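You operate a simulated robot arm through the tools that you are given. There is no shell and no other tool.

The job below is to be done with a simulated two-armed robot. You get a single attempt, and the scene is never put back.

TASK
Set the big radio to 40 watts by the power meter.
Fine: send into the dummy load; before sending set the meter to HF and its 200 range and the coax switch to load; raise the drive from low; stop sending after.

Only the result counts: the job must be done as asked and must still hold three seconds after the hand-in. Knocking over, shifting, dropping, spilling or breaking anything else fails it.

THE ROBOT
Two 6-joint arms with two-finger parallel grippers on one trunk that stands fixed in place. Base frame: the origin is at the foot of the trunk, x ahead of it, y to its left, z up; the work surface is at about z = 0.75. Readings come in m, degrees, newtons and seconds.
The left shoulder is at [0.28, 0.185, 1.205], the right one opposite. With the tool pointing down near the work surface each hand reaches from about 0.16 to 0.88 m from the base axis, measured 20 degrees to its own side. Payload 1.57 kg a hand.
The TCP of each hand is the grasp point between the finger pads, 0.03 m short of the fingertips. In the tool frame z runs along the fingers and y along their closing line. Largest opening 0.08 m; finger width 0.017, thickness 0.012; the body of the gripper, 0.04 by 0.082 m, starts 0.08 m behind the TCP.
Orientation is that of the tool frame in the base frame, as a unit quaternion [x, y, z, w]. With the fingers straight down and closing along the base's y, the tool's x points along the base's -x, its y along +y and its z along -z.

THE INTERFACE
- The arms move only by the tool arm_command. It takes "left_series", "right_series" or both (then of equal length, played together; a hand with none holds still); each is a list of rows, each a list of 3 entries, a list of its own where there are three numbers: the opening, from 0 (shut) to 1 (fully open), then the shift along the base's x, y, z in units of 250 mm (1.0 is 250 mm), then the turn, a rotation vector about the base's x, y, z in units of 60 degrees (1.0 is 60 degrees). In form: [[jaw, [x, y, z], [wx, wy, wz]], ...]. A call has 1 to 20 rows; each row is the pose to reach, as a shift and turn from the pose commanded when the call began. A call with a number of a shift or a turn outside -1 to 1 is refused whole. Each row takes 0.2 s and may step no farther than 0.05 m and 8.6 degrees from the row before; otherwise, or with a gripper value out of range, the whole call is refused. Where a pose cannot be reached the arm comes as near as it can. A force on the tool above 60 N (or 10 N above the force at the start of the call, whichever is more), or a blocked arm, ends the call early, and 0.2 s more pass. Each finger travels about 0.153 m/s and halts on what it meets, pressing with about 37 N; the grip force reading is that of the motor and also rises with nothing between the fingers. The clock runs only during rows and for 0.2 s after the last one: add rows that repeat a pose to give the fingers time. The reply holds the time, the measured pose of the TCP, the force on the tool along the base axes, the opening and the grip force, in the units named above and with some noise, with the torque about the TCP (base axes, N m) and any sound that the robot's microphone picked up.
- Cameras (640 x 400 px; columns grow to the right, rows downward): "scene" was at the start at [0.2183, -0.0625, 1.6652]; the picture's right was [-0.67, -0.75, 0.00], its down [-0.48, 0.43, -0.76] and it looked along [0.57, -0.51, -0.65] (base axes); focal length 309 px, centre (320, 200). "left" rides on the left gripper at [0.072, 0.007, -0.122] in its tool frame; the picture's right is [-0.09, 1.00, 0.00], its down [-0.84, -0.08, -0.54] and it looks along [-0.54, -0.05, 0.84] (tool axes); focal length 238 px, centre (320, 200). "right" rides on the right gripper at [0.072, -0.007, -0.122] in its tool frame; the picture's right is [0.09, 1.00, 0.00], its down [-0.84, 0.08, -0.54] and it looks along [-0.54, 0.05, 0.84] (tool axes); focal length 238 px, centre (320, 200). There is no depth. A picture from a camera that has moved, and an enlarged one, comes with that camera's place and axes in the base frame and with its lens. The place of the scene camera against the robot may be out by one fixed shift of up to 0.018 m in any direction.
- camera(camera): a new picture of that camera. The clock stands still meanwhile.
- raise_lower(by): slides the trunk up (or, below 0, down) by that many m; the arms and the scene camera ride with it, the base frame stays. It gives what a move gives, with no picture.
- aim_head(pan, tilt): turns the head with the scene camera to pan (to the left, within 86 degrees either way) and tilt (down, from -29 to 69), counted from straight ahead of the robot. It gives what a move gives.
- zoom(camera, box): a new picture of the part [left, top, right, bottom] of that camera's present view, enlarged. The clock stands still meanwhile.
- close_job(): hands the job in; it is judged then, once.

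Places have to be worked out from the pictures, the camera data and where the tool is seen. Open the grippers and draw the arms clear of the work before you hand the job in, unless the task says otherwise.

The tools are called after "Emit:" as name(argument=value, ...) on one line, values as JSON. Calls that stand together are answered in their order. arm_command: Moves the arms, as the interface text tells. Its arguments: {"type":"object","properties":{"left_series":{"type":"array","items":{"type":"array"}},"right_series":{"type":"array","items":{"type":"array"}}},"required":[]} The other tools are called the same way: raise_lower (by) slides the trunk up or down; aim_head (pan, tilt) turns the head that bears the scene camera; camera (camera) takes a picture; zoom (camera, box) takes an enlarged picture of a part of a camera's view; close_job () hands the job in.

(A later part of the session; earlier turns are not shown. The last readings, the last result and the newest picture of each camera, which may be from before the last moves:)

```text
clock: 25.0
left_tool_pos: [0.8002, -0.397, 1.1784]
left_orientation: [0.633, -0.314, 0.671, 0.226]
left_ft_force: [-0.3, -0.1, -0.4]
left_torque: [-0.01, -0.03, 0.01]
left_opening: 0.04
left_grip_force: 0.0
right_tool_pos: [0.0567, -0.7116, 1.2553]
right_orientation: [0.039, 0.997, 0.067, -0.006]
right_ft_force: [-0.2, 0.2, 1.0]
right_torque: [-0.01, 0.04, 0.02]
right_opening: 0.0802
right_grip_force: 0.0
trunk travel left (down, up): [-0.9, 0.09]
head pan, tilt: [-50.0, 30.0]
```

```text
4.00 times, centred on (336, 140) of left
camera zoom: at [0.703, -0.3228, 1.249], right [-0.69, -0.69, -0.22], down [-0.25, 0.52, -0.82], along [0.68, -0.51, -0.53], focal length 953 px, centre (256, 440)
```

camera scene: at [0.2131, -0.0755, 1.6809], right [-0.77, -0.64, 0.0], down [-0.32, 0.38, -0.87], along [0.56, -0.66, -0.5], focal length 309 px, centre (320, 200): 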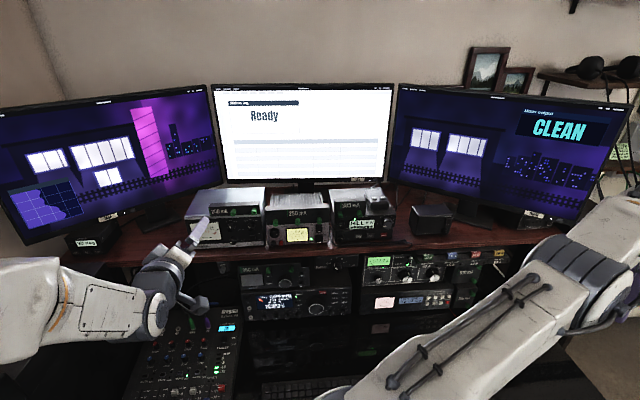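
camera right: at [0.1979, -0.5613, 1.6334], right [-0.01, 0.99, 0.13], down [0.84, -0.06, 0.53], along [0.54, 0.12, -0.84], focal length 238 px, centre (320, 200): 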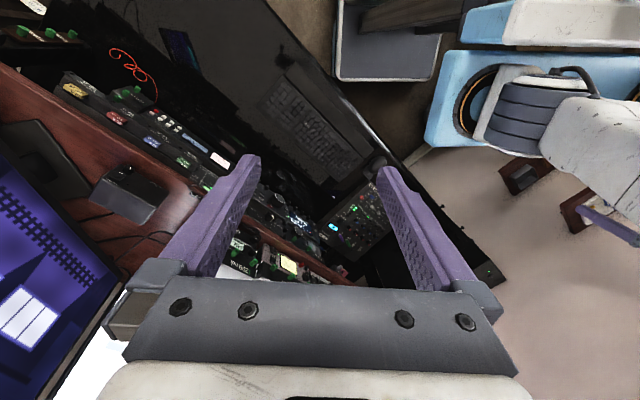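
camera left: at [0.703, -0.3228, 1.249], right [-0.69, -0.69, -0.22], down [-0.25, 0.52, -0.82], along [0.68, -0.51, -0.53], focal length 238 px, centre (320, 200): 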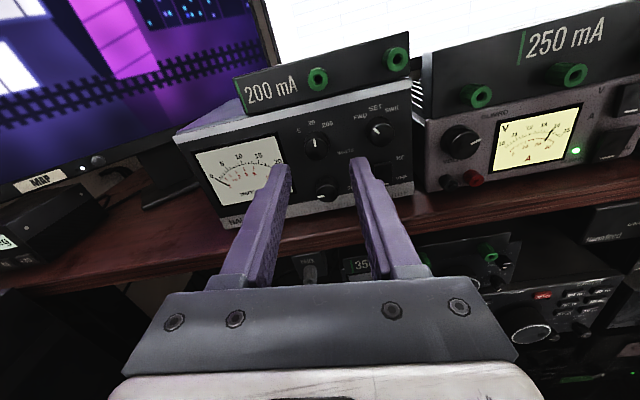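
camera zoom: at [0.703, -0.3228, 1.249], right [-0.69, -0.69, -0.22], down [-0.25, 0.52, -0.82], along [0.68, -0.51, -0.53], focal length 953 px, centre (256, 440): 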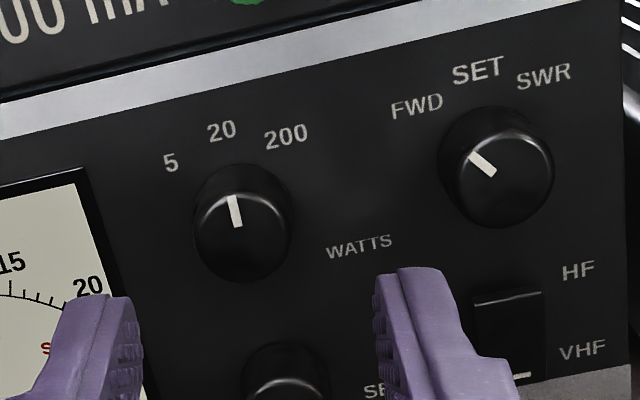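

Knob and gripper axes agree within 2 mm. Advancing 48 mm straight toward the panel, then looking again.

Emit:
arm_command(left_series=[[0.5, [0.037, -0.031, 0.003], [0, 0, 0]], [0.5, [0.073, -0.063, 0.003], [0, 0, 0]], [0.5, [0.107, -0.097, 0.003], [0, 0, 0]], [0.5, [0.142, -0.13, 0.003], [0, 0, 0]]])

Emit:
zoom(camera="left", box=[240, 90, 400, 190])

Emit:
zoom(camera="scene", box=[200, 205, 280, 255])

```text
clock: 26.0
left_tool_pos: [0.8361, -0.4289, 1.1798]
left_orientation: [0.633, -0.314, 0.67, 0.227]
left_ft_force: [-0.4, 0.6, 0.1]
left_torque: [-0.02, 0.04, 0.0]
left_opening: 0.0398
left_grip_force: 0.1
right_tool_pos: [0.0564, -0.7106, 1.2562]
right_orientation: [0.039, 0.997, 0.068, -0.006]
right_ft_force: [-0.7, -0.8, -0.5]
right_torque: [0.03, -0.01, -0.02]
right_opening: 0.0802
right_grip_force: 0.1
trunk travel left (down, up): [-0.9, 0.09]
head pan, tilt: [-50.0, 30.0]
```

```text
4.00 times, centred on (320, 140) of left
camera zoom: at [0.738, -0.3542, 1.2505], right [-0.69, -0.69, -0.22], down [-0.25, 0.52, -0.82], along [0.68, -0.51, -0.53], focal length 953 px, centre (320, 440)
```

zoom: 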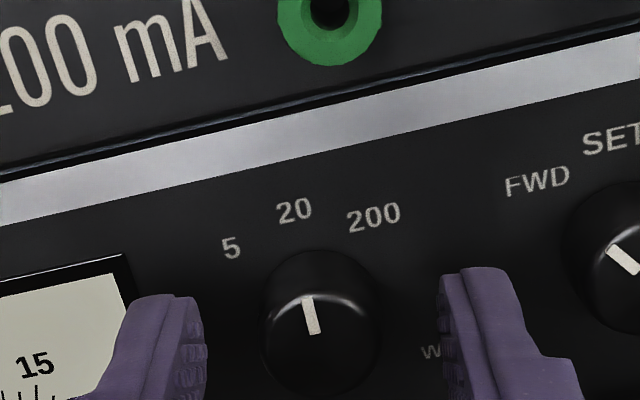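

```text
8.00 times, centred on (240, 230) of scene
camera zoom: at [0.2131, -0.0754, 1.6809], right [-0.77, -0.64, 0.0], down [-0.32, 0.38, -0.87], along [0.56, -0.66, -0.5], focal length 2474 px, centre (960, -40)
```

zoom: 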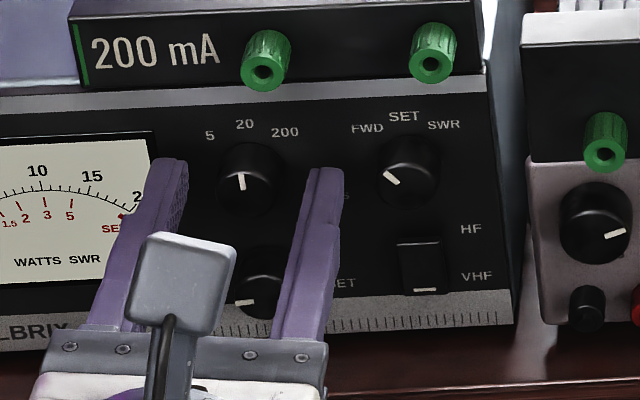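

Centred well; tips are level with the knob face. Advancing 14 mm more and then closing gently on the knob.

Emit:
arm_command(left_series=[[0.5, [0.02, -0.02, 0], [0, 0, 0]], [0.5, [0.04, -0.04, 0], [0, 0, 0]], [0.5, [0.04, -0.04, 0], [0, 0, 0]]])

Emit:
zoom(camera="left", box=[240, 90, 400, 190])

```text
clock: 26.8
left_tool_pos: [0.8386, -0.4341, 1.1804]
left_orientation: [0.634, -0.313, 0.67, 0.225]
left_ft_force: [-40.0, 44.0, 0.3]
left_torque: [0.09, 0.07, 2.05]
left_opening: 0.043
left_grip_force: 1.5
left hand out of reach, approached as far as the arm can: row 2, 3
right_tool_pos: [0.0555, -0.7098, 1.2572]
right_orientation: [0.038, 0.997, 0.067, -0.005]
right_ft_force: [0.3, 0.2, -0.3]
right_torque: [-0.01, 0.01, 0.0]
right_opening: 0.0801
right_grip_force: 0.0
trunk travel left (down, up): [-0.9, 0.09]
head pan, tilt: [-50.0, 30.0]
```

```text
4.00 times, centred on (320, 140) of left
camera zoom: at [0.7408, -0.3594, 1.251], right [-0.69, -0.69, -0.22], down [-0.25, 0.52, -0.82], along [0.68, -0.51, -0.53], focal length 953 px, centre (320, 440)
```

zoom: 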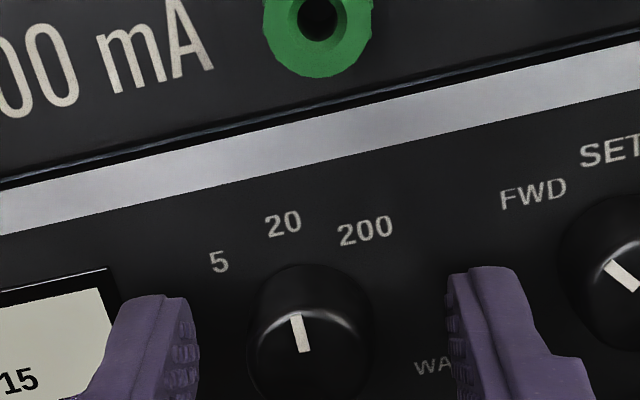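

Contact of about 60 N: the panel is nearer than thought (tip depth about 0.93). Backing off 6 mm at once and checking that the meter did not shift.

Emit:
arm_command(left_series=[[0.5, [-0.017, 0.017, 0], [0, 0, 0]], [0.5, [-0.034, 0.034, 0], [0, 0, 0]], [0.5, [-0.034, 0.034, 0], [0, 0, 0]]])

Emit:
zoom(camera="left", box=[240, 90, 400, 190])

Emit:
zoom(camera="scene", box=[200, 205, 280, 255])

Emit:
zoom(camera="scene", box=[150, 180, 310, 280])

```text
clock: 27.6
left_tool_pos: [0.8308, -0.4283, 1.183]
left_orientation: [0.633, -0.313, 0.671, 0.227]
left_ft_force: [0.3, -0.4, 0.1]
left_torque: [0.0, 0.01, -0.03]
left_opening: 0.0397
left_grip_force: 0.0
right_tool_pos: [0.0563, -0.7123, 1.2549]
right_orientation: [0.039, 0.997, 0.067, -0.006]
right_ft_force: [0.0, 0.6, -0.8]
right_torque: [-0.01, -0.04, 0.01]
right_opening: 0.0799
right_grip_force: 0.0
trunk travel left (down, up): [-0.9, 0.09]
head pan, tilt: [-50.0, 30.0]
```

```text
4.00 times, centred on (320, 140) of left
camera zoom: at [0.7335, -0.3533, 1.2524], right [-0.69, -0.69, -0.22], down [-0.25, 0.52, -0.82], along [0.68, -0.51, -0.53], focal length 953 px, centre (320, 440)
```

zoom: 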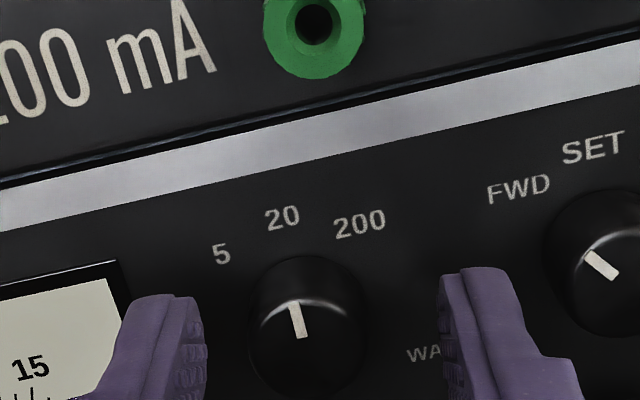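

```text
8.00 times, centred on (240, 230) of scene
camera zoom: at [0.2132, -0.0755, 1.6808], right [-0.77, -0.64, 0.0], down [-0.32, 0.38, -0.87], along [0.56, -0.66, -0.5], focal length 2474 px, centre (960, -40)
```

zoom: 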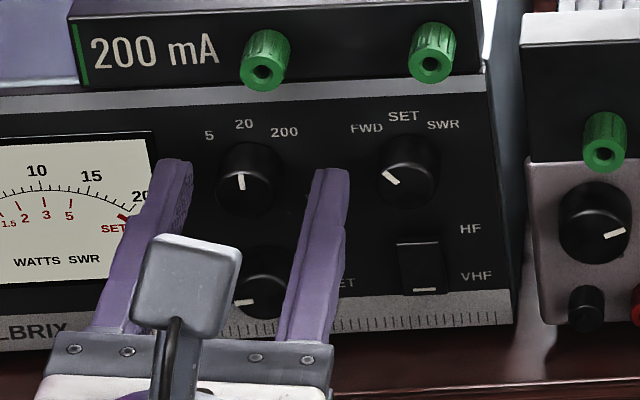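

```text
4.00 times, centred on (230, 230) of scene
camera zoom: at [0.2132, -0.0755, 1.6808], right [-0.77, -0.64, 0.0], down [-0.32, 0.38, -0.87], along [0.56, -0.66, -0.5], focal length 1237 px, centre (680, 80)
```

zoom: 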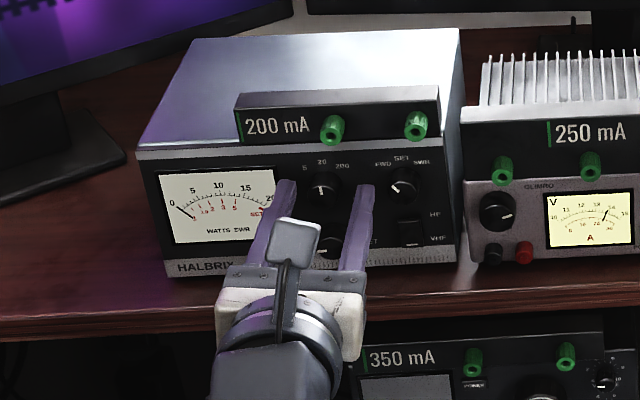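

The meter has not moved (labels coincide within a pixel). Re-centring by about 3 mm, then closing on the knob.

Emit:
arm_command(left_series=[[0.5, [0.017, 0.0, -0.012], [0, 0, 0]], [0.5, [0.017, 0.0, -0.012], [0, 0, 0]], [0.4, [0.017, 0.0, -0.012], [0, 0, 0]], [0.32, [0.017, 0.0, -0.012], [0, 0, 0]], [0.32, [0.017, 0.0, -0.012], [0, 0, 0]]])

Emit:
zoom(camera="left", box=[240, 90, 400, 190])

```text
clock: 28.8
left_tool_pos: [0.8363, -0.4272, 1.1792]
left_orientation: [0.633, -0.314, 0.67, 0.227]
left_ft_force: [0.5, 0.7, -0.4]
left_torque: [-0.02, -0.01, -0.03]
left_opening: 0.0256
left_grip_force: 0.1
right_tool_pos: [0.0569, -0.7104, 1.2542]
right_orientation: [0.039, 0.997, 0.067, -0.006]
right_ft_force: [0.1, 0.3, 0.0]
right_torque: [0.0, 0.01, 0.02]
right_opening: 0.08
right_grip_force: 0.0
trunk travel left (down, up): [-0.9, 0.09]
head pan, tilt: [-50.0, 30.0]
```

```text
4.00 times, centred on (320, 140) of left
camera zoom: at [0.7379, -0.3532, 1.2493], right [-0.69, -0.69, -0.22], down [-0.25, 0.52, -0.82], along [0.68, -0.51, -0.53], focal length 953 px, centre (320, 440)
```

zoom: 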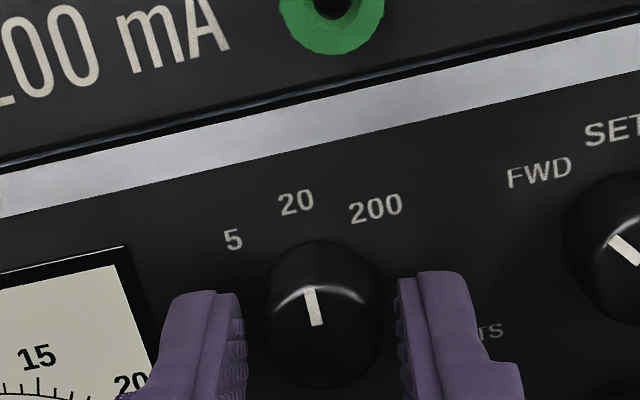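

Well centred with about 3 mm each side. Closing fully onto the knob.

Emit:
arm_command(left_series=[[0.26, [0, 0, 0], [0, 0, 0]], [0.2, [0, 0, 0], [0, 0, 0]], [0.15, [0, 0, 0], [0, 0, 0]], [0.15, [0, 0, 0], [0, 0, 0]]])

Emit:
zoom(camera="left", box=[240, 90, 400, 190])

```text
clock: 29.8
left_tool_pos: [0.8349, -0.4262, 1.1792]
left_orientation: [0.633, -0.313, 0.671, 0.227]
left_ft_force: [-0.9, -0.7, 0.2]
left_torque: [0.02, 0.02, -0.02]
left_opening: 0.0209
left_grip_force: 34.6
right_tool_pos: [0.0564, -0.7114, 1.2539]
right_orientation: [0.038, 0.997, 0.067, -0.006]
right_ft_force: [0.1, -0.3, 0.5]
right_torque: [-0.01, 0.01, 0.0]
right_opening: 0.0796
right_grip_force: 0.1
trunk travel left (down, up): [-0.9, 0.09]
head pan, tilt: [-50.0, 30.0]
```

```text
4.00 times, centred on (320, 140) of left
camera zoom: at [0.7377, -0.3534, 1.2493], right [-0.69, -0.69, -0.23], down [-0.25, 0.52, -0.82], along [0.68, -0.51, -0.53], focal length 953 px, centre (320, 440)
```

zoom: 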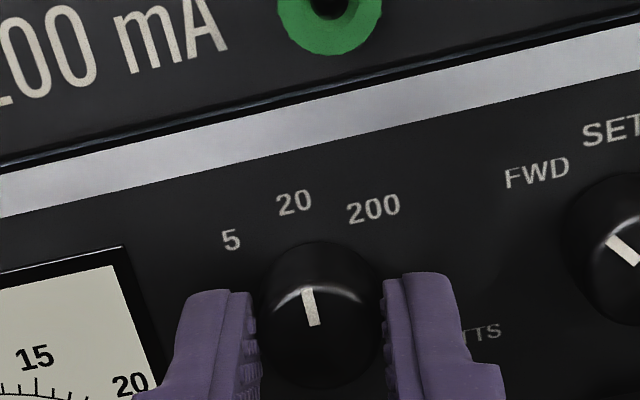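

Knob held (20.9 mm). Turning it clockwise 42° toward 200.

Emit:
arm_command(left_series=[[0.15, [0, 0, 0], [0.0825, -0.0825, 0]], [0.15, [0, 0, 0], [0.165, -0.165, 0]], [0.15, [0, 0, 0], [0.2475, -0.2475, 0]], [0.15, [0, 0, 0], [0.33, -0.33, 0]], [0.15, [0, 0, 0], [0.4125, -0.4125, 0]], [0.15, [0, 0, 0], [0.495, -0.495, 0]]])

Emit:
zoom(camera="left", box=[240, 90, 400, 190])

Emit:
zoom(camera="scene", box=[150, 180, 310, 280])

```text
clock: 31.2
left_tool_pos: [0.8359, -0.4278, 1.1785]
left_orientation: [0.477, -0.521, 0.707, -0.029]
left_ft_force: [-0.7, -2.3, 0.4]
left_torque: [-0.16, 0.17, -0.05]
left_opening: 0.0208
left_grip_force: 34.3
right_tool_pos: [0.0559, -0.7124, 1.2551]
right_orientation: [0.039, 0.997, 0.068, -0.006]
right_ft_force: [0.5, 0.4, -0.2]
right_torque: [-0.02, 0.02, 0.01]
right_opening: 0.08
right_grip_force: 0.0
trunk travel left (down, up): [-0.9, 0.09]
head pan, tilt: [-50.0, 30.0]
```

```text
4.00 times, centred on (320, 140) of left
camera zoom: at [0.7076, -0.3834, 1.2202], right [-0.4, -0.41, -0.82], down [0.11, 0.87, -0.48], along [0.91, -0.28, -0.31], focal length 953 px, centre (320, 440)
```

zoom: 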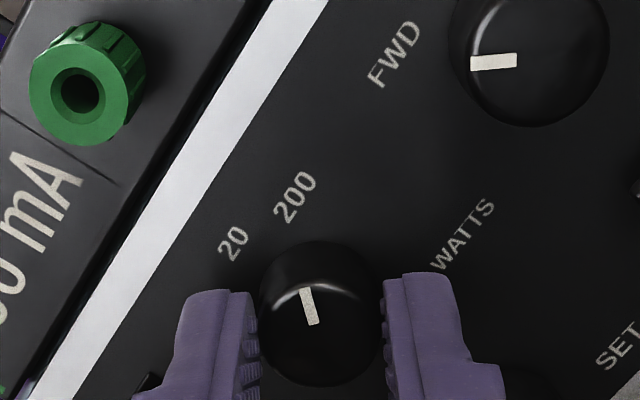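

```text
4.00 times, centred on (230, 230) of scene
camera zoom: at [0.2131, -0.0755, 1.6808], right [-0.77, -0.64, 0.0], down [-0.32, 0.38, -0.87], along [0.56, -0.66, -0.5], focal length 1237 px, centre (680, 80)
```

zoom: 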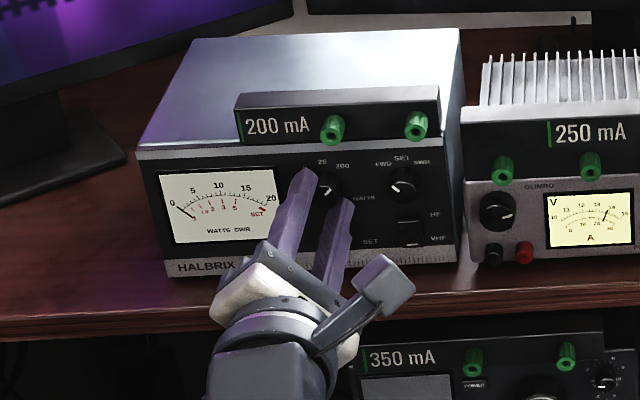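

The knob followed. Releasing by opening to 32 mm and checking where the pointer settles.

Emit:
arm_command(left_series=[[0.3, [0, 0, 0], [0, 0, 0]], [0.42, [0, 0, 0], [0, 0, 0]], [0.42, [0, 0, 0], [0, 0, 0]]])

Emit:
zoom(camera="left", box=[240, 90, 400, 190])

Emit:
zoom(camera="scene", box=[200, 205, 280, 255])

```text
clock: 32.0
left_tool_pos: [0.8348, -0.4275, 1.179]
left_orientation: [0.478, -0.521, 0.707, -0.028]
left_ft_force: [0.0, -0.1, 0.3]
left_torque: [-0.02, 0.0, -0.01]
left_opening: 0.0336
left_grip_force: 0.1
right_tool_pos: [0.0566, -0.7115, 1.255]
right_orientation: [0.039, 0.997, 0.068, -0.006]
right_ft_force: [-0.2, 0.5, -0.3]
right_torque: [0.02, 0.01, 0.0]
right_opening: 0.08
right_grip_force: 0.1
trunk travel left (down, up): [-0.9, 0.09]
head pan, tilt: [-50.0, 30.0]
```

```text
4.00 times, centred on (320, 140) of left
camera zoom: at [0.7077, -0.3831, 1.2203], right [-0.41, -0.41, -0.82], down [0.11, 0.87, -0.48], along [0.91, -0.28, -0.31], focal length 953 px, centre (320, 440)
```

zoom: 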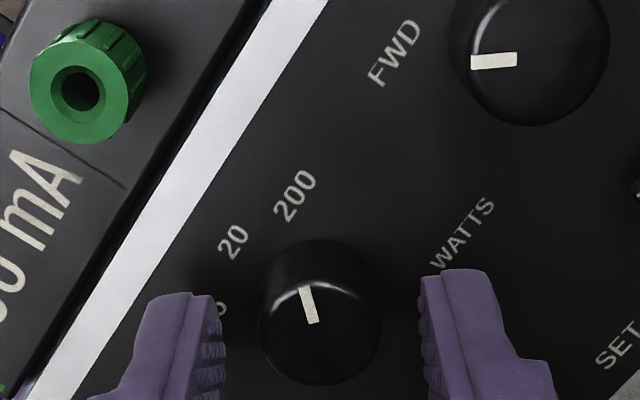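

```text
8.00 times, centred on (240, 230) of scene
camera zoom: at [0.2132, -0.0753, 1.6808], right [-0.77, -0.64, 0.0], down [-0.32, 0.38, -0.87], along [0.56, -0.66, -0.5], focal length 2474 px, centre (960, -40)
```

zoom: 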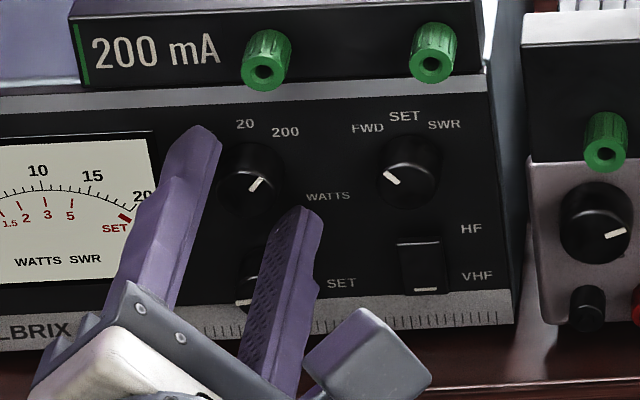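

Pointer now faces 200. I'll back away, roll the hand back upright, and examine the HF/VHF rocker up close.

Emit:
arm_command(left_series=[[0.42, [-0.05, 0.05, 0], [0, 0, 0]], [0.42, [-0.1, 0.1, 0], [0, 0, 0]], [0.42, [-0.17, 0.17, 0], [0, 0, 0]], [0.42, [-0.25, 0.25, 0], [-0.08, 0.08, 0]], [0.42, [-0.25, 0.25, 0], [-0.16, 0.16, 0]], [0.42, [-0.25, 0.25, 0], [-0.24, 0.24, 0]], [0.42, [-0.25, 0.25, 0], [-0.32, 0.32, 0]], [0.3, [-0.25, 0.25, 0], [-0.4, 0.4, 0]], [0, [-0.25, 0.25, 0], [-0.48, 0.48, 0]]])

Emit:
camera(camera="left")

Emit:
zoom(camera="left", box=[300, 90, 420, 165])

Emit:
zoom(camera="scene", box=[224, 215, 256, 235])

Emit:
zoom(camera="scene", box=[240, 225, 264, 240])

Emit:
zoom(camera="scene", box=[308, 220, 332, 247])

```text
clock: 34.0
left_tool_pos: [0.7723, -0.3644, 1.1784]
left_orientation: [0.63, -0.32, 0.673, 0.22]
left_ft_force: [0.0, -0.3, 0.3]
left_torque: [0.04, -0.01, 0.03]
left_opening: 0.0001
left_grip_force: 21.6
right_tool_pos: [0.056, -0.7116, 1.2549]
right_orientation: [0.039, 0.997, 0.068, -0.006]
right_ft_force: [0.5, 0.2, 0.6]
right_torque: [0.0, 0.01, 0.03]
right_opening: 0.0799
right_grip_force: 0.1
trunk travel left (down, up): [-0.9, 0.09]
head pan, tilt: [-50.0, 30.0]
```

```text
taken
camera left: at [0.6741, -0.2914, 1.2487], right [-0.69, -0.69, -0.24], down [-0.24, 0.53, -0.82], along [0.69, -0.5, -0.52], focal length 238 px, centre (320, 200)
```

left: 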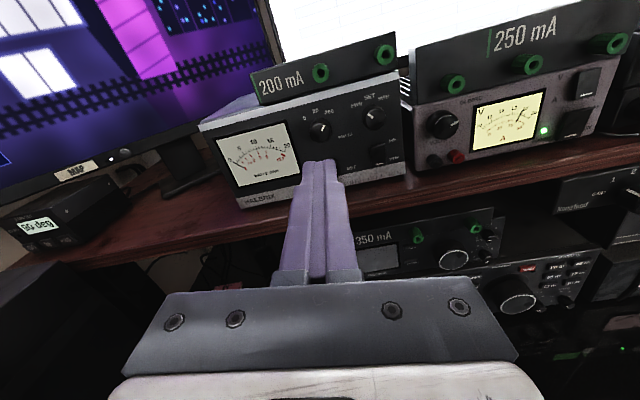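

```text
5.33 times, centred on (360, 128) of left
camera zoom: at [0.6741, -0.2914, 1.2487], right [-0.69, -0.69, -0.24], down [-0.24, 0.53, -0.82], along [0.69, -0.5, -0.52], focal length 1271 px, centre (107, 587)
```

zoom: 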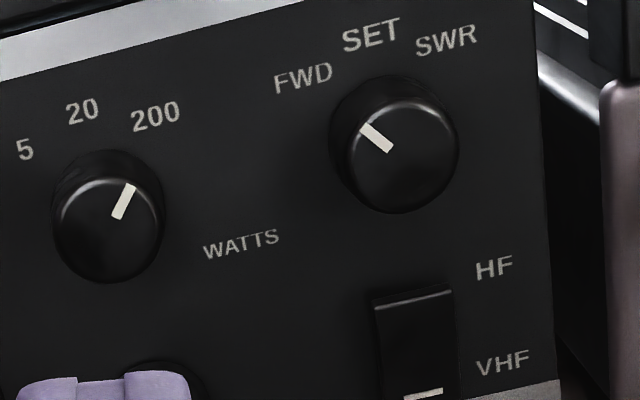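

```text
16.00 times, centred on (240, 225) of scene
camera zoom: at [0.2131, -0.0753, 1.6808], right [-0.77, -0.64, 0.0], down [-0.32, 0.38, -0.87], along [0.56, -0.66, -0.5], focal length 4947 px, centre (1600, -200)
```

zoom: 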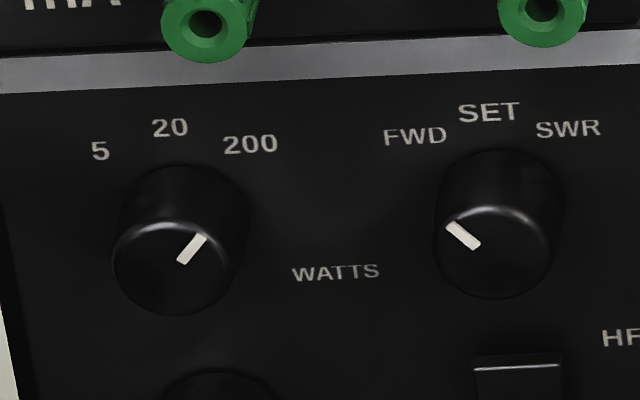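

```text
16.00 times, centred on (252, 232) of scene
camera zoom: at [0.2131, -0.0753, 1.6808], right [-0.77, -0.64, 0.0], down [-0.32, 0.38, -0.87], along [0.56, -0.66, -0.5], focal length 4947 px, centre (1408, -320)
```

zoom: 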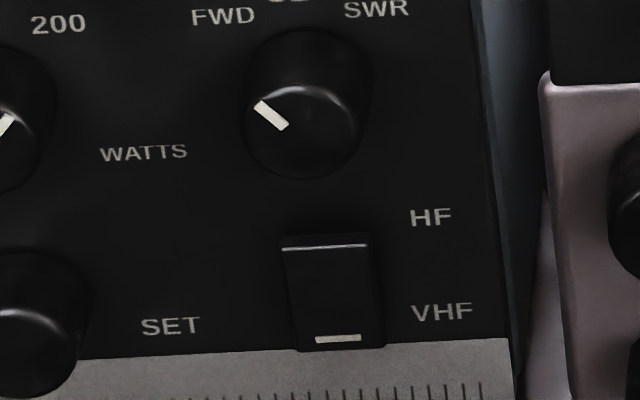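

```text
14.81 times, centred on (320, 234) of scene
camera zoom: at [0.2131, -0.0753, 1.6808], right [-0.77, -0.64, 0.0], down [-0.32, 0.38, -0.87], along [0.56, -0.66, -0.5], focal length 4580 px, centre (320, -296)
```

zoom: 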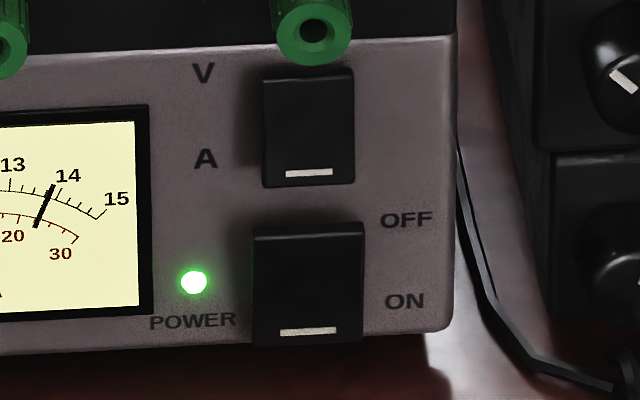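

The top of the rocker stands proud (VHF pressed in), so I must press its upper half for HF. I'll place the closed fingertips just in front of the upper half at about z 1.149.

Emit:
arm_command(left_series=[[0, [-0.08, -0.08, -0.06], [0, 0, 0]], [0, [-0.153, -0.153, -0.118], [0, 0, 0]], [0, [-0.053, -0.253, -0.118], [0, 0, 0]], [0, [0.0, -0.306, -0.118], [0, 0, 0]], [0, [0.045, -0.351, -0.118], [0, 0, 0]]])

Emit:
zoom(camera="left", box=[240, 90, 400, 190])

Emit:
zoom(camera="scene", box=[210, 205, 274, 245])

```text
clock: 35.2
left_tool_pos: [0.7847, -0.4528, 1.15]
left_orientation: [0.629, -0.321, 0.673, 0.218]
left_ft_force: [0.2, 0.5, 1.1]
left_torque: [0.0, 0.02, 0.01]
left_opening: 0.0001
left_grip_force: 21.3
right_tool_pos: [0.0556, -0.7104, 1.2549]
right_orientation: [0.039, 0.997, 0.068, -0.006]
right_ft_force: [-0.2, -0.3, 0.2]
right_torque: [0.0, -0.01, 0.01]
right_opening: 0.0802
right_grip_force: 0.0
trunk travel left (down, up): [-0.9, 0.09]
head pan, tilt: [-50.0, 30.0]
```

```text
4.00 times, centred on (320, 140) of left
camera zoom: at [0.6855, -0.38, 1.2196], right [-0.68, -0.69, -0.25], down [-0.24, 0.53, -0.82], along [0.69, -0.5, -0.52], focal length 953 px, centre (320, 440)
```

zoom: 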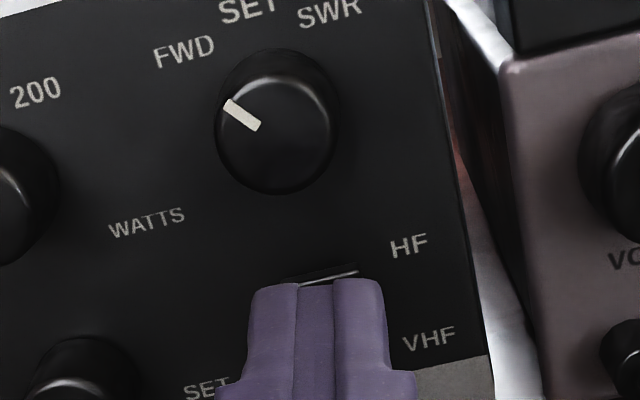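

```text
10.00 times, centred on (242, 225) of scene
camera zoom: at [0.2131, -0.0753, 1.6809], right [-0.77, -0.64, 0.0], down [-0.32, 0.38, -0.87], along [0.56, -0.66, -0.5], focal length 3092 px, centre (1100, -50)
```

zoom: 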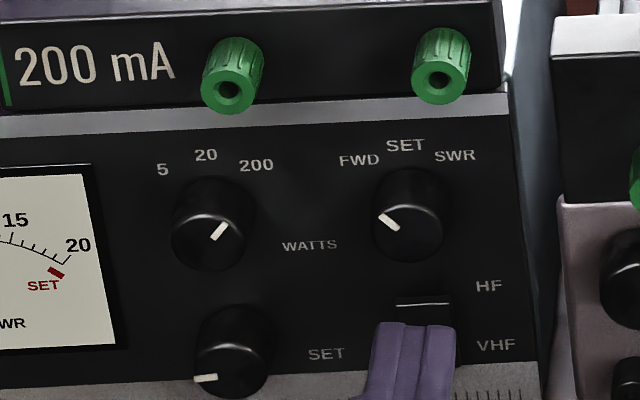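

Fingertips sit in line with the rocker's upper half. Advancing in small steps, watching the force.

Emit:
arm_command(left_series=[[0, [0.02, -0.02, -0.006], [0, 0, 0]], [0, [0.035, -0.035, -0.006], [0, 0, 0]], [0, [0.045, -0.045, -0.006], [0, 0, 0]], [0, [0.051, -0.051, -0.006], [0, 0, 0]]])

Emit:
zoom(camera="left", box=[240, 90, 400, 190])

```text
clock: 36.2
left_tool_pos: [0.7949, -0.4629, 1.1479]
left_orientation: [0.629, -0.322, 0.672, 0.22]
left_ft_force: [0.0, 0.2, -0.4]
left_torque: [0.01, -0.02, 0.02]
left_opening: 0.0
left_grip_force: 21.0
left hand out of reach, approached as far as the arm can: row 4
right_tool_pos: [0.0574, -0.7126, 1.255]
right_orientation: [0.038, 0.997, 0.067, -0.006]
right_ft_force: [0.3, 0.3, -0.1]
right_torque: [-0.06, 0.02, 0.01]
right_opening: 0.0802
right_grip_force: 0.0
trunk travel left (down, up): [-0.9, 0.09]
head pan, tilt: [-50.0, 30.0]
```

```text
4.00 times, centred on (320, 140) of left
camera zoom: at [0.6952, -0.3899, 1.2183], right [-0.69, -0.69, -0.25], down [-0.24, 0.53, -0.82], along [0.69, -0.5, -0.52], focal length 953 px, centre (320, 440)
```

zoom: 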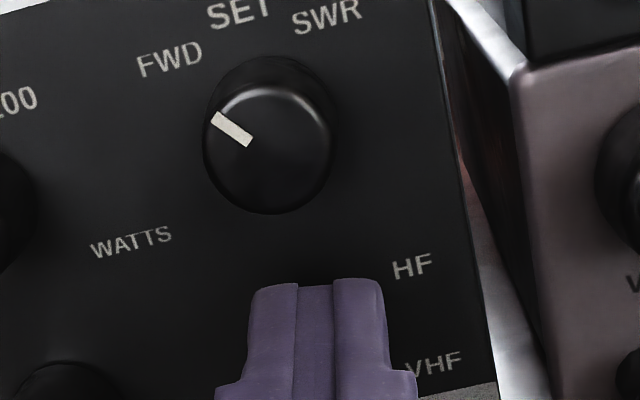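

No contact yet (tips at 0.919), and the wrist is at its roll limit; I'll roll 10° clockwise for slack and continue in tiny steps.

Emit:
arm_command(left_series=[[0, [0, 0, 0], [0.06, -0.06, 0]], [0, [0, 0, 0], [0.118, -0.118, 0]], [0, [0.006, -0.006, 0], [0.118, -0.118, 0]], [0, [0.012, -0.012, 0], [0.118, -0.118, 0]]])

Emit:
arm_command(left_series=[[0, [0.004, -0.004, 0], [0, 0, 0]], [0, [0.008, -0.008, 0], [0, 0, 0]], [0, [0.008, -0.008, 0], [0, 0, 0]]])

Emit:
zoom(camera="left", box=[240, 90, 400, 190])

```text
clock: 37.2
left_tool_pos: [0.7922, -0.4625, 1.1501]
left_orientation: [0.599, -0.374, 0.69, 0.159]
left_ft_force: [0.4, 0.1, -0.4]
left_torque: [0.04, -0.01, -0.01]
left_opening: 0.0
left_grip_force: 20.6
left hand out of reach, approached as far as the arm can: row 4
right_tool_pos: [0.0573, -0.7116, 1.2549]
right_orientation: [0.038, 0.997, 0.067, -0.006]
right_ft_force: [0.0, 1.1, 0.1]
right_torque: [0.0, 0.0, 0.02]
right_opening: 0.08
right_grip_force: 0.1
trunk travel left (down, up): [-0.9, 0.09]
head pan, tilt: [-50.0, 30.0]
```

```text
clock: 38.0
left_tool_pos: [0.7938, -0.4635, 1.149]
left_orientation: [0.599, -0.375, 0.689, 0.16]
left_ft_force: [-0.4, 0.8, -0.1]
left_torque: [0.0, -0.03, -0.02]
left_opening: 0.0001
left_grip_force: 21.2
left hand out of reach, approached as far as the arm can: row 2, 3
right_tool_pos: [0.0569, -0.7118, 1.2561]
right_orientation: [0.04, 0.997, 0.067, -0.006]
right_ft_force: [-0.8, 0.1, -0.2]
right_torque: [0.02, -0.02, 0.03]
right_opening: 0.0801
right_grip_force: 0.0
trunk travel left (down, up): [-0.9, 0.09]
head pan, tilt: [-50.0, 30.0]
```

```text
4.00 times, centred on (320, 140) of left
camera zoom: at [0.6858, -0.3994, 1.2153], right [-0.64, -0.65, -0.41], down [-0.14, 0.63, -0.77], along [0.75, -0.44, -0.49], focal length 953 px, centre (320, 440)
```

zoom: 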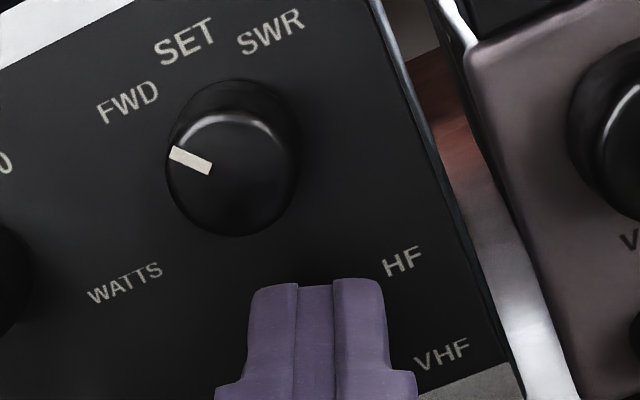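

The left arm is at full stretch here (tips 0.919, rocker just beyond). Lowering the trunk so the shoulder is level with the rocker, and yawing the tool in line with the arm, should gain some millimetres; first back off.

Emit:
arm_command(left_series=[[0, [-0.07, 0.07, 0], [0, 0, 0]], [0, [-0.14, 0.14, 0], [0, 0, 0]]])

Emit:
raise_lower(by=-0.056)

```text
clock: 38.6
left_tool_pos: [0.7564, -0.4295, 1.1496]
left_orientation: [0.599, -0.373, 0.69, 0.161]
left_ft_force: [0.7, -0.2, -0.1]
left_torque: [-0.02, 0.02, 0.0]
left_opening: 0.0
left_grip_force: 21.2
right_tool_pos: [0.0564, -0.7111, 1.2541]
right_orientation: [0.039, 0.997, 0.067, -0.006]
right_ft_force: [-0.4, 0.5, -0.4]
right_torque: [-0.02, -0.04, -0.02]
right_opening: 0.08
right_grip_force: 0.0
trunk travel left (down, up): [-0.9, 0.09]
head pan, tilt: [-50.0, 30.0]
```

```text
clock: 39.5
left_tool_pos: [0.7568, -0.4296, 1.0926]
left_orientation: [0.599, -0.373, 0.69, 0.159]
left_ft_force: [0.4, 0.4, 0.4]
left_torque: [0.02, 0.0, -0.02]
left_opening: 0.0
left_grip_force: 21.2
right_tool_pos: [0.0573, -0.7115, 1.1996]
right_orientation: [0.039, 0.997, 0.067, -0.005]
right_ft_force: [-0.3, -0.1, 0.0]
right_torque: [0.0, -0.01, 0.05]
right_opening: 0.0801
right_grip_force: 0.0
trunk travel left (down, up): [-0.844, 0.146]
head pan, tilt: [-50.0, 30.0]
```

Now raising the hand back to rocker height, yawing 6.5° into line and approaching again.

Emit:
arm_command(left_series=[[0, [0, 0, 0.08], [0, 0, -0.036]], [0, [0, 0, 0.16], [0, 0, -0.072]], [0, [0.017, 0.017, 0.226], [0, 0, -0.108]], [0, [0.075, -0.04, 0.226], [0, 0, -0.108]], [0, [0.13, -0.096, 0.226], [0, 0, -0.108]], [0, [0.147, -0.113, 0.226], [0, 0, -0.108]], [0, [0.155, -0.121, 0.226], [0, 0, -0.108]]])

Emit:
zoom(camera="left", box=[240, 90, 400, 190])

```text
clock: 41.1
left_tool_pos: [0.7958, -0.4588, 1.1497]
left_orientation: [0.577, -0.407, 0.68, 0.198]
left_ft_force: [-0.4, 0.0, -0.4]
left_torque: [0.01, 0.0, 0.01]
left_opening: 0.0
left_grip_force: 21.1
right_tool_pos: [0.056, -0.7115, 1.1995]
right_orientation: [0.038, 0.997, 0.068, -0.006]
right_ft_force: [0.2, 0.0, -0.8]
right_torque: [0.05, 0.0, 0.01]
right_opening: 0.08
right_grip_force: 0.2
trunk travel left (down, up): [-0.844, 0.146]
head pan, tilt: [-50.0, 30.0]
```

```text
4.00 times, centred on (320, 140) of left
camera zoom: at [0.6977, -0.3828, 1.2156], right [-0.71, -0.57, -0.41], down [-0.07, 0.64, -0.77], along [0.7, -0.52, -0.49], focal length 953 px, centre (320, 440)
```

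zoom: 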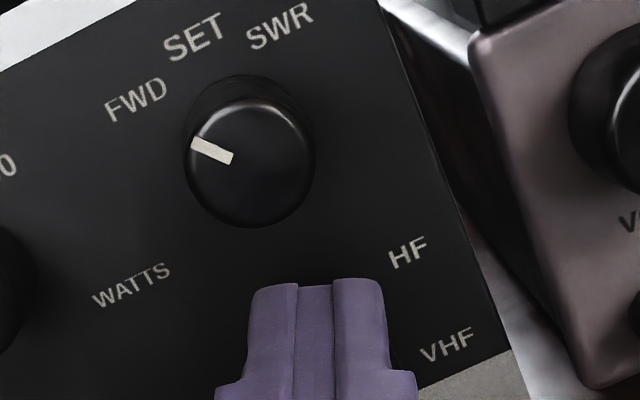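

No reach limit now. Continuing with 2 mm steps.

Emit:
arm_command(left_series=[[0, [0.006, -0.006, 0], [0, 0, 0]], [0, [0.012, -0.012, 0], [0, 0, 0]], [0, [0.017, -0.017, 0], [0, 0, 0]]])

Emit:
zoom(camera="left", box=[240, 90, 400, 190])

Emit:
zoom(camera="scene", box=[180, 180, 276, 240])

```text
clock: 42.0
left_tool_pos: [0.7995, -0.4626, 1.1502]
left_orientation: [0.577, -0.408, 0.679, 0.198]
left_ft_force: [-12.3, 14.0, -0.4]
left_torque: [0.07, 0.11, 0.08]
left_opening: 0.0
left_grip_force: 21.7
right_tool_pos: [0.0556, -0.7103, 1.1992]
right_orientation: [0.038, 0.997, 0.067, -0.006]
right_ft_force: [0.4, 0.5, 0.4]
right_torque: [-0.01, -0.02, 0.04]
right_opening: 0.08
right_grip_force: 0.1
trunk travel left (down, up): [-0.844, 0.146]
head pan, tilt: [-50.0, 30.0]
```

```text
4.00 times, centred on (320, 140) of left
camera zoom: at [0.7009, -0.3863, 1.2153], right [-0.71, -0.57, -0.41], down [-0.07, 0.64, -0.77], along [0.7, -0.52, -0.49], focal length 953 px, centre (320, 440)
```

zoom: 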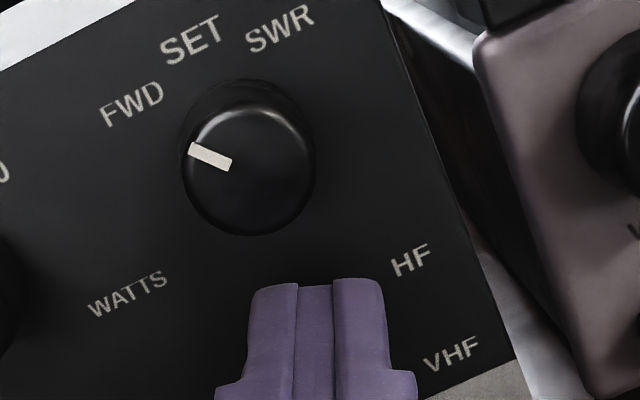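

```text
6.67 times, centred on (228, 210) of scene
camera zoom: at [0.2122, -0.0742, 1.625], right [-0.77, -0.64, 0.0], down [-0.32, 0.38, -0.87], along [0.56, -0.66, -0.5], focal length 2061 px, centre (933, 133)
```

zoom: 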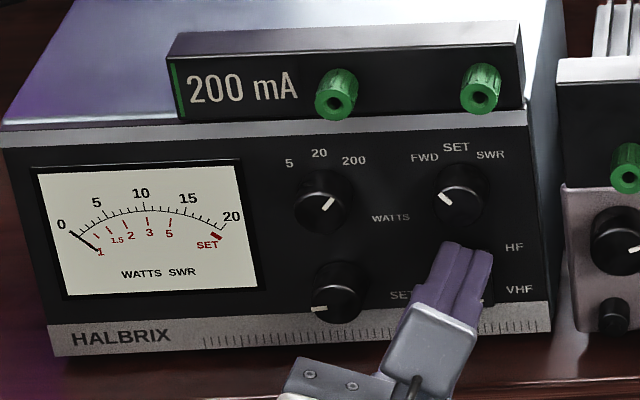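

Contact at 18 N with the rocker (tips 0.922). Pushing 2 mm further.

Emit:
arm_command(left_series=[[0, [0.004, -0.004, 0], [0, 0, 0]], [0, [0.008, -0.008, 0], [0, 0, 0]]])

```text
clock: 42.7
left_tool_pos: [0.7993, -0.4624, 1.15]
left_orientation: [0.577, -0.408, 0.68, 0.197]
left_ft_force: [-33.3, 41.2, 5.9]
left_torque: [0.17, 0.03, 0.25]
left_opening: 0.0001
left_grip_force: 21.0
right_tool_pos: [0.0546, -0.7089, 1.2003]
right_orientation: [0.038, 0.997, 0.066, -0.005]
right_ft_force: [0.0, 0.0, -0.2]
right_torque: [0.02, 0.02, 0.02]
right_opening: 0.0802
right_grip_force: 0.0
trunk travel left (down, up): [-0.844, 0.146]
head pan, tilt: [-50.0, 30.0]
stopped in row 2 (left hand): the force on the tool passed its limit at 61 N (the readings are from after the stop); the commanded pose is now the measured one
```

Firm stop at 61 N. Backing off to inspect the rocker.

Emit:
arm_command(left_series=[[0, [-0.02, 0.02, 0], [0, 0, 0]], [0, [-0.12, 0.12, -0.03], [0, 0, 0]], [0, [-0.22, 0.22, -0.1], [0, 0, 0]]])

Emit:
zoom(camera="left", box=[270, 80, 398, 160])

Emit:
zoom(camera="scene", box=[180, 180, 276, 240])

Emit:
zoom(camera="scene", box=[240, 205, 264, 230])

```text
clock: 43.5
left_tool_pos: [0.7469, -0.4113, 1.1234]
left_orientation: [0.577, -0.41, 0.678, 0.198]
left_ft_force: [-0.3, 0.6, -0.2]
left_torque: [0.0, -0.01, -0.01]
left_opening: 0.0
left_grip_force: 21.2
right_tool_pos: [0.0564, -0.7119, 1.1981]
right_orientation: [0.039, 0.997, 0.067, -0.006]
right_ft_force: [0.1, 0.0, 0.1]
right_torque: [-0.02, -0.05, 0.03]
right_opening: 0.0797
right_grip_force: 0.1
trunk travel left (down, up): [-0.844, 0.146]
head pan, tilt: [-50.0, 30.0]
```

```text
5.00 times, centred on (334, 120) of left
camera zoom: at [0.6474, -0.334, 1.1887], right [-0.71, -0.57, -0.41], down [-0.07, 0.64, -0.77], along [0.7, -0.52, -0.49], focal length 1192 px, centre (250, 600)
```

zoom: 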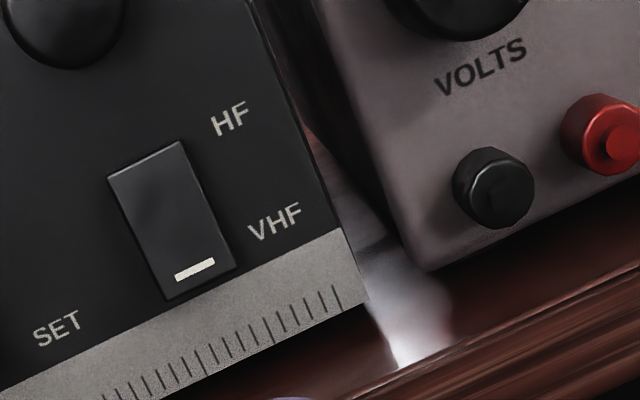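

```text
6.67 times, centred on (228, 210) of scene
camera zoom: at [0.2132, -0.0753, 1.6248], right [-0.77, -0.64, 0.0], down [-0.32, 0.38, -0.87], along [0.56, -0.66, -0.5], focal length 2061 px, centre (933, 133)
```

zoom: 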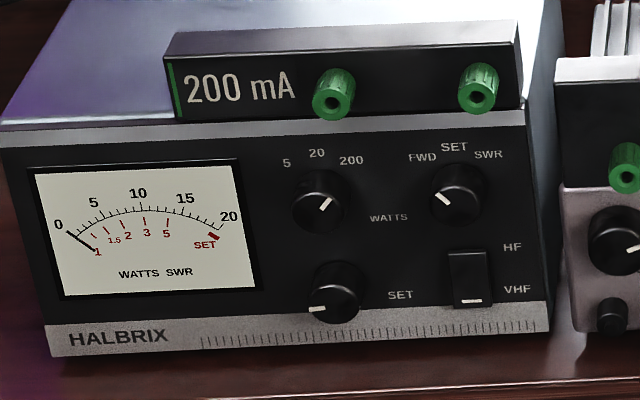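

```text
16.00 times, centred on (252, 218) of scene
camera zoom: at [0.2132, -0.0753, 1.6248], right [-0.77, -0.64, 0.0], down [-0.32, 0.38, -0.87], along [0.56, -0.66, -0.5], focal length 4947 px, centre (1408, -80)
```

zoom: 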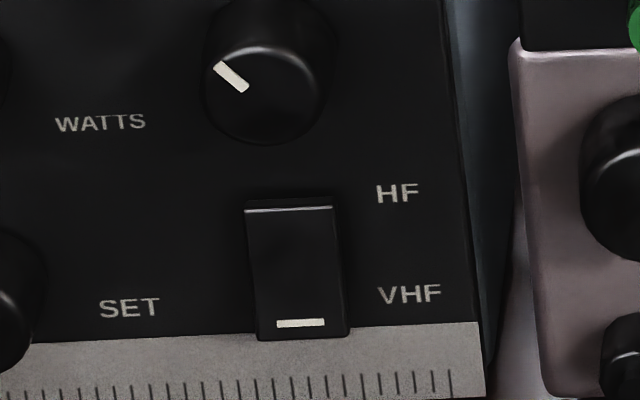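

The rocker's outline has changed (front face taller, with a bend at mid-height), suggesting it flipped to HF. I'll zoom in tighter to be sure.

Emit:
zoom(camera="left", box=[284, 100, 332, 145])

Emit:
zoom(camera="scene", box=[246, 212, 262, 226])

Emit:
zoom(camera="scene", box=[308, 205, 332, 232])

```text
8.89 times, centred on (308, 122) of left
camera zoom: at [0.6474, -0.334, 1.1887], right [-0.71, -0.57, -0.41], down [-0.07, 0.64, -0.77], along [0.7, -0.52, -0.49], focal length 2119 px, centre (427, 889)
```

zoom: 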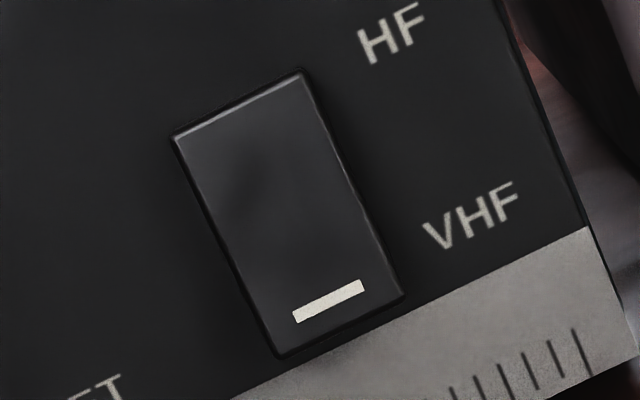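

```text
16.00 times, centred on (254, 219) of scene
camera zoom: at [0.2132, -0.0753, 1.6248], right [-0.77, -0.64, 0.0], down [-0.32, 0.38, -0.87], along [0.56, -0.66, -0.5], focal length 4947 px, centre (1376, -104)
```

zoom: 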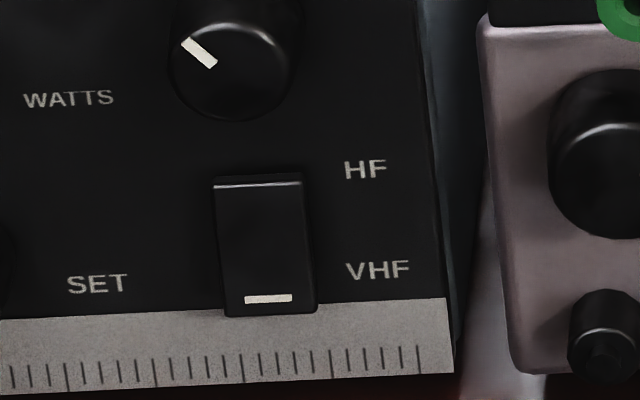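

```text
14.81 times, centred on (320, 218) of scene
camera zoom: at [0.2132, -0.0753, 1.6248], right [-0.77, -0.64, 0.0], down [-0.32, 0.38, -0.87], along [0.56, -0.66, -0.5], focal length 4580 px, centre (320, -74)
```

zoom: 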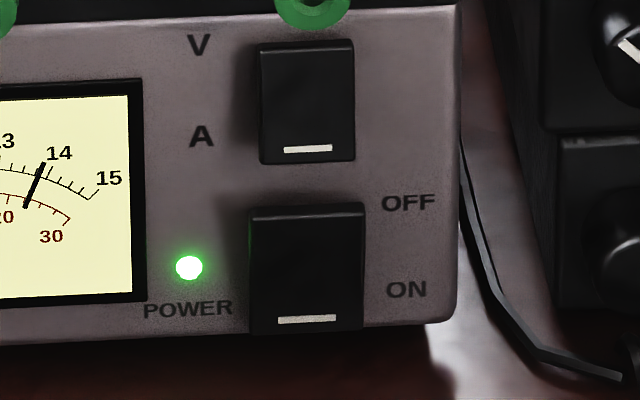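

Now the rocker's lower end stands proud: HF is set. Next I move the left hand to a watching pose in front of the meter face, to the left, clear of the right arm's work area.

Emit:
arm_command(left_series=[[0, [-0.03, 0.1, 0.06], [0, 0, 0.036]], [0, [-0.04, 0.22, 0.12], [0, 0, 0.072]], [0, [0.03, 0.35, 0.18], [0, 0, 0.108]], [0, [0.12, 0.47, 0.22], [0, 0, 0.108]], [0, [0.2, 0.58, 0.25], [0, 0, 0.108]], [0, [0.264, 0.655, 0.25], [0, 0, 0.108]]])

Emit:
raise_lower(by=0.14)

Emit:
camera(camera="left")

Emit:
camera(camera="scene")

```text
clock: 44.9
left_tool_pos: [0.8117, -0.2466, 1.1841]
left_orientation: [0.6, -0.375, 0.688, 0.159]
left_ft_force: [0.3, -0.2, 0.2]
left_torque: [-0.02, -0.03, 0.0]
left_opening: 0.0
left_grip_force: 21.4
right_tool_pos: [0.0553, -0.7115, 1.1997]
right_orientation: [0.038, 0.997, 0.067, -0.005]
right_ft_force: [0.2, -0.8, 0.1]
right_torque: [-0.01, 0.01, 0.01]
right_opening: 0.0801
right_grip_force: 0.1
trunk travel left (down, up): [-0.844, 0.146]
head pan, tilt: [-50.0, 30.0]
```

```text
clock: 46.6
left_tool_pos: [0.8114, -0.2462, 1.3226]
left_orientation: [0.6, -0.376, 0.688, 0.159]
left_ft_force: [0.1, -0.7, 0.3]
left_torque: [-0.03, 0.01, 0.01]
left_opening: 0.0
left_grip_force: 20.6
right_tool_pos: [0.0561, -0.7122, 1.3385]
right_orientation: [0.039, 0.997, 0.068, -0.006]
right_ft_force: [-0.6, 0.1, -0.6]
right_torque: [-0.01, -0.03, 0.0]
right_opening: 0.0799
right_grip_force: 0.0
trunk travel left (down, up): [-0.984, 0.006]
head pan, tilt: [-50.0, 30.0]
```

```text
taken
camera left: at [0.7054, -0.1819, 1.3897], right [-0.65, -0.64, -0.41], down [-0.14, 0.63, -0.76], along [0.75, -0.44, -0.5], focal length 238 px, centre (320, 200)
```

left: 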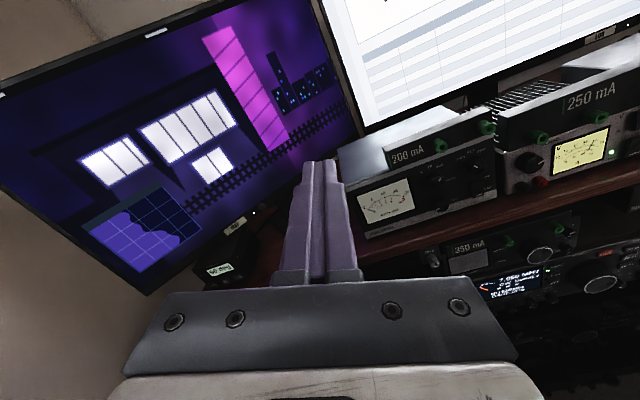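

```text
taken
camera scene: at [0.2133, -0.0752, 1.7648], right [-0.77, -0.64, 0.0], down [-0.32, 0.38, -0.87], along [0.56, -0.66, -0.5], focal length 309 px, centre (320, 200)
```

scene: 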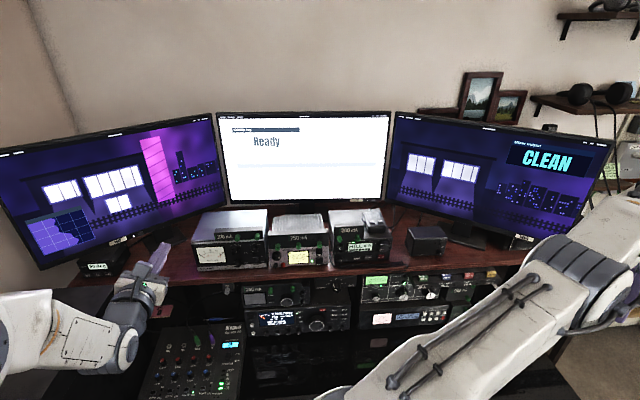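

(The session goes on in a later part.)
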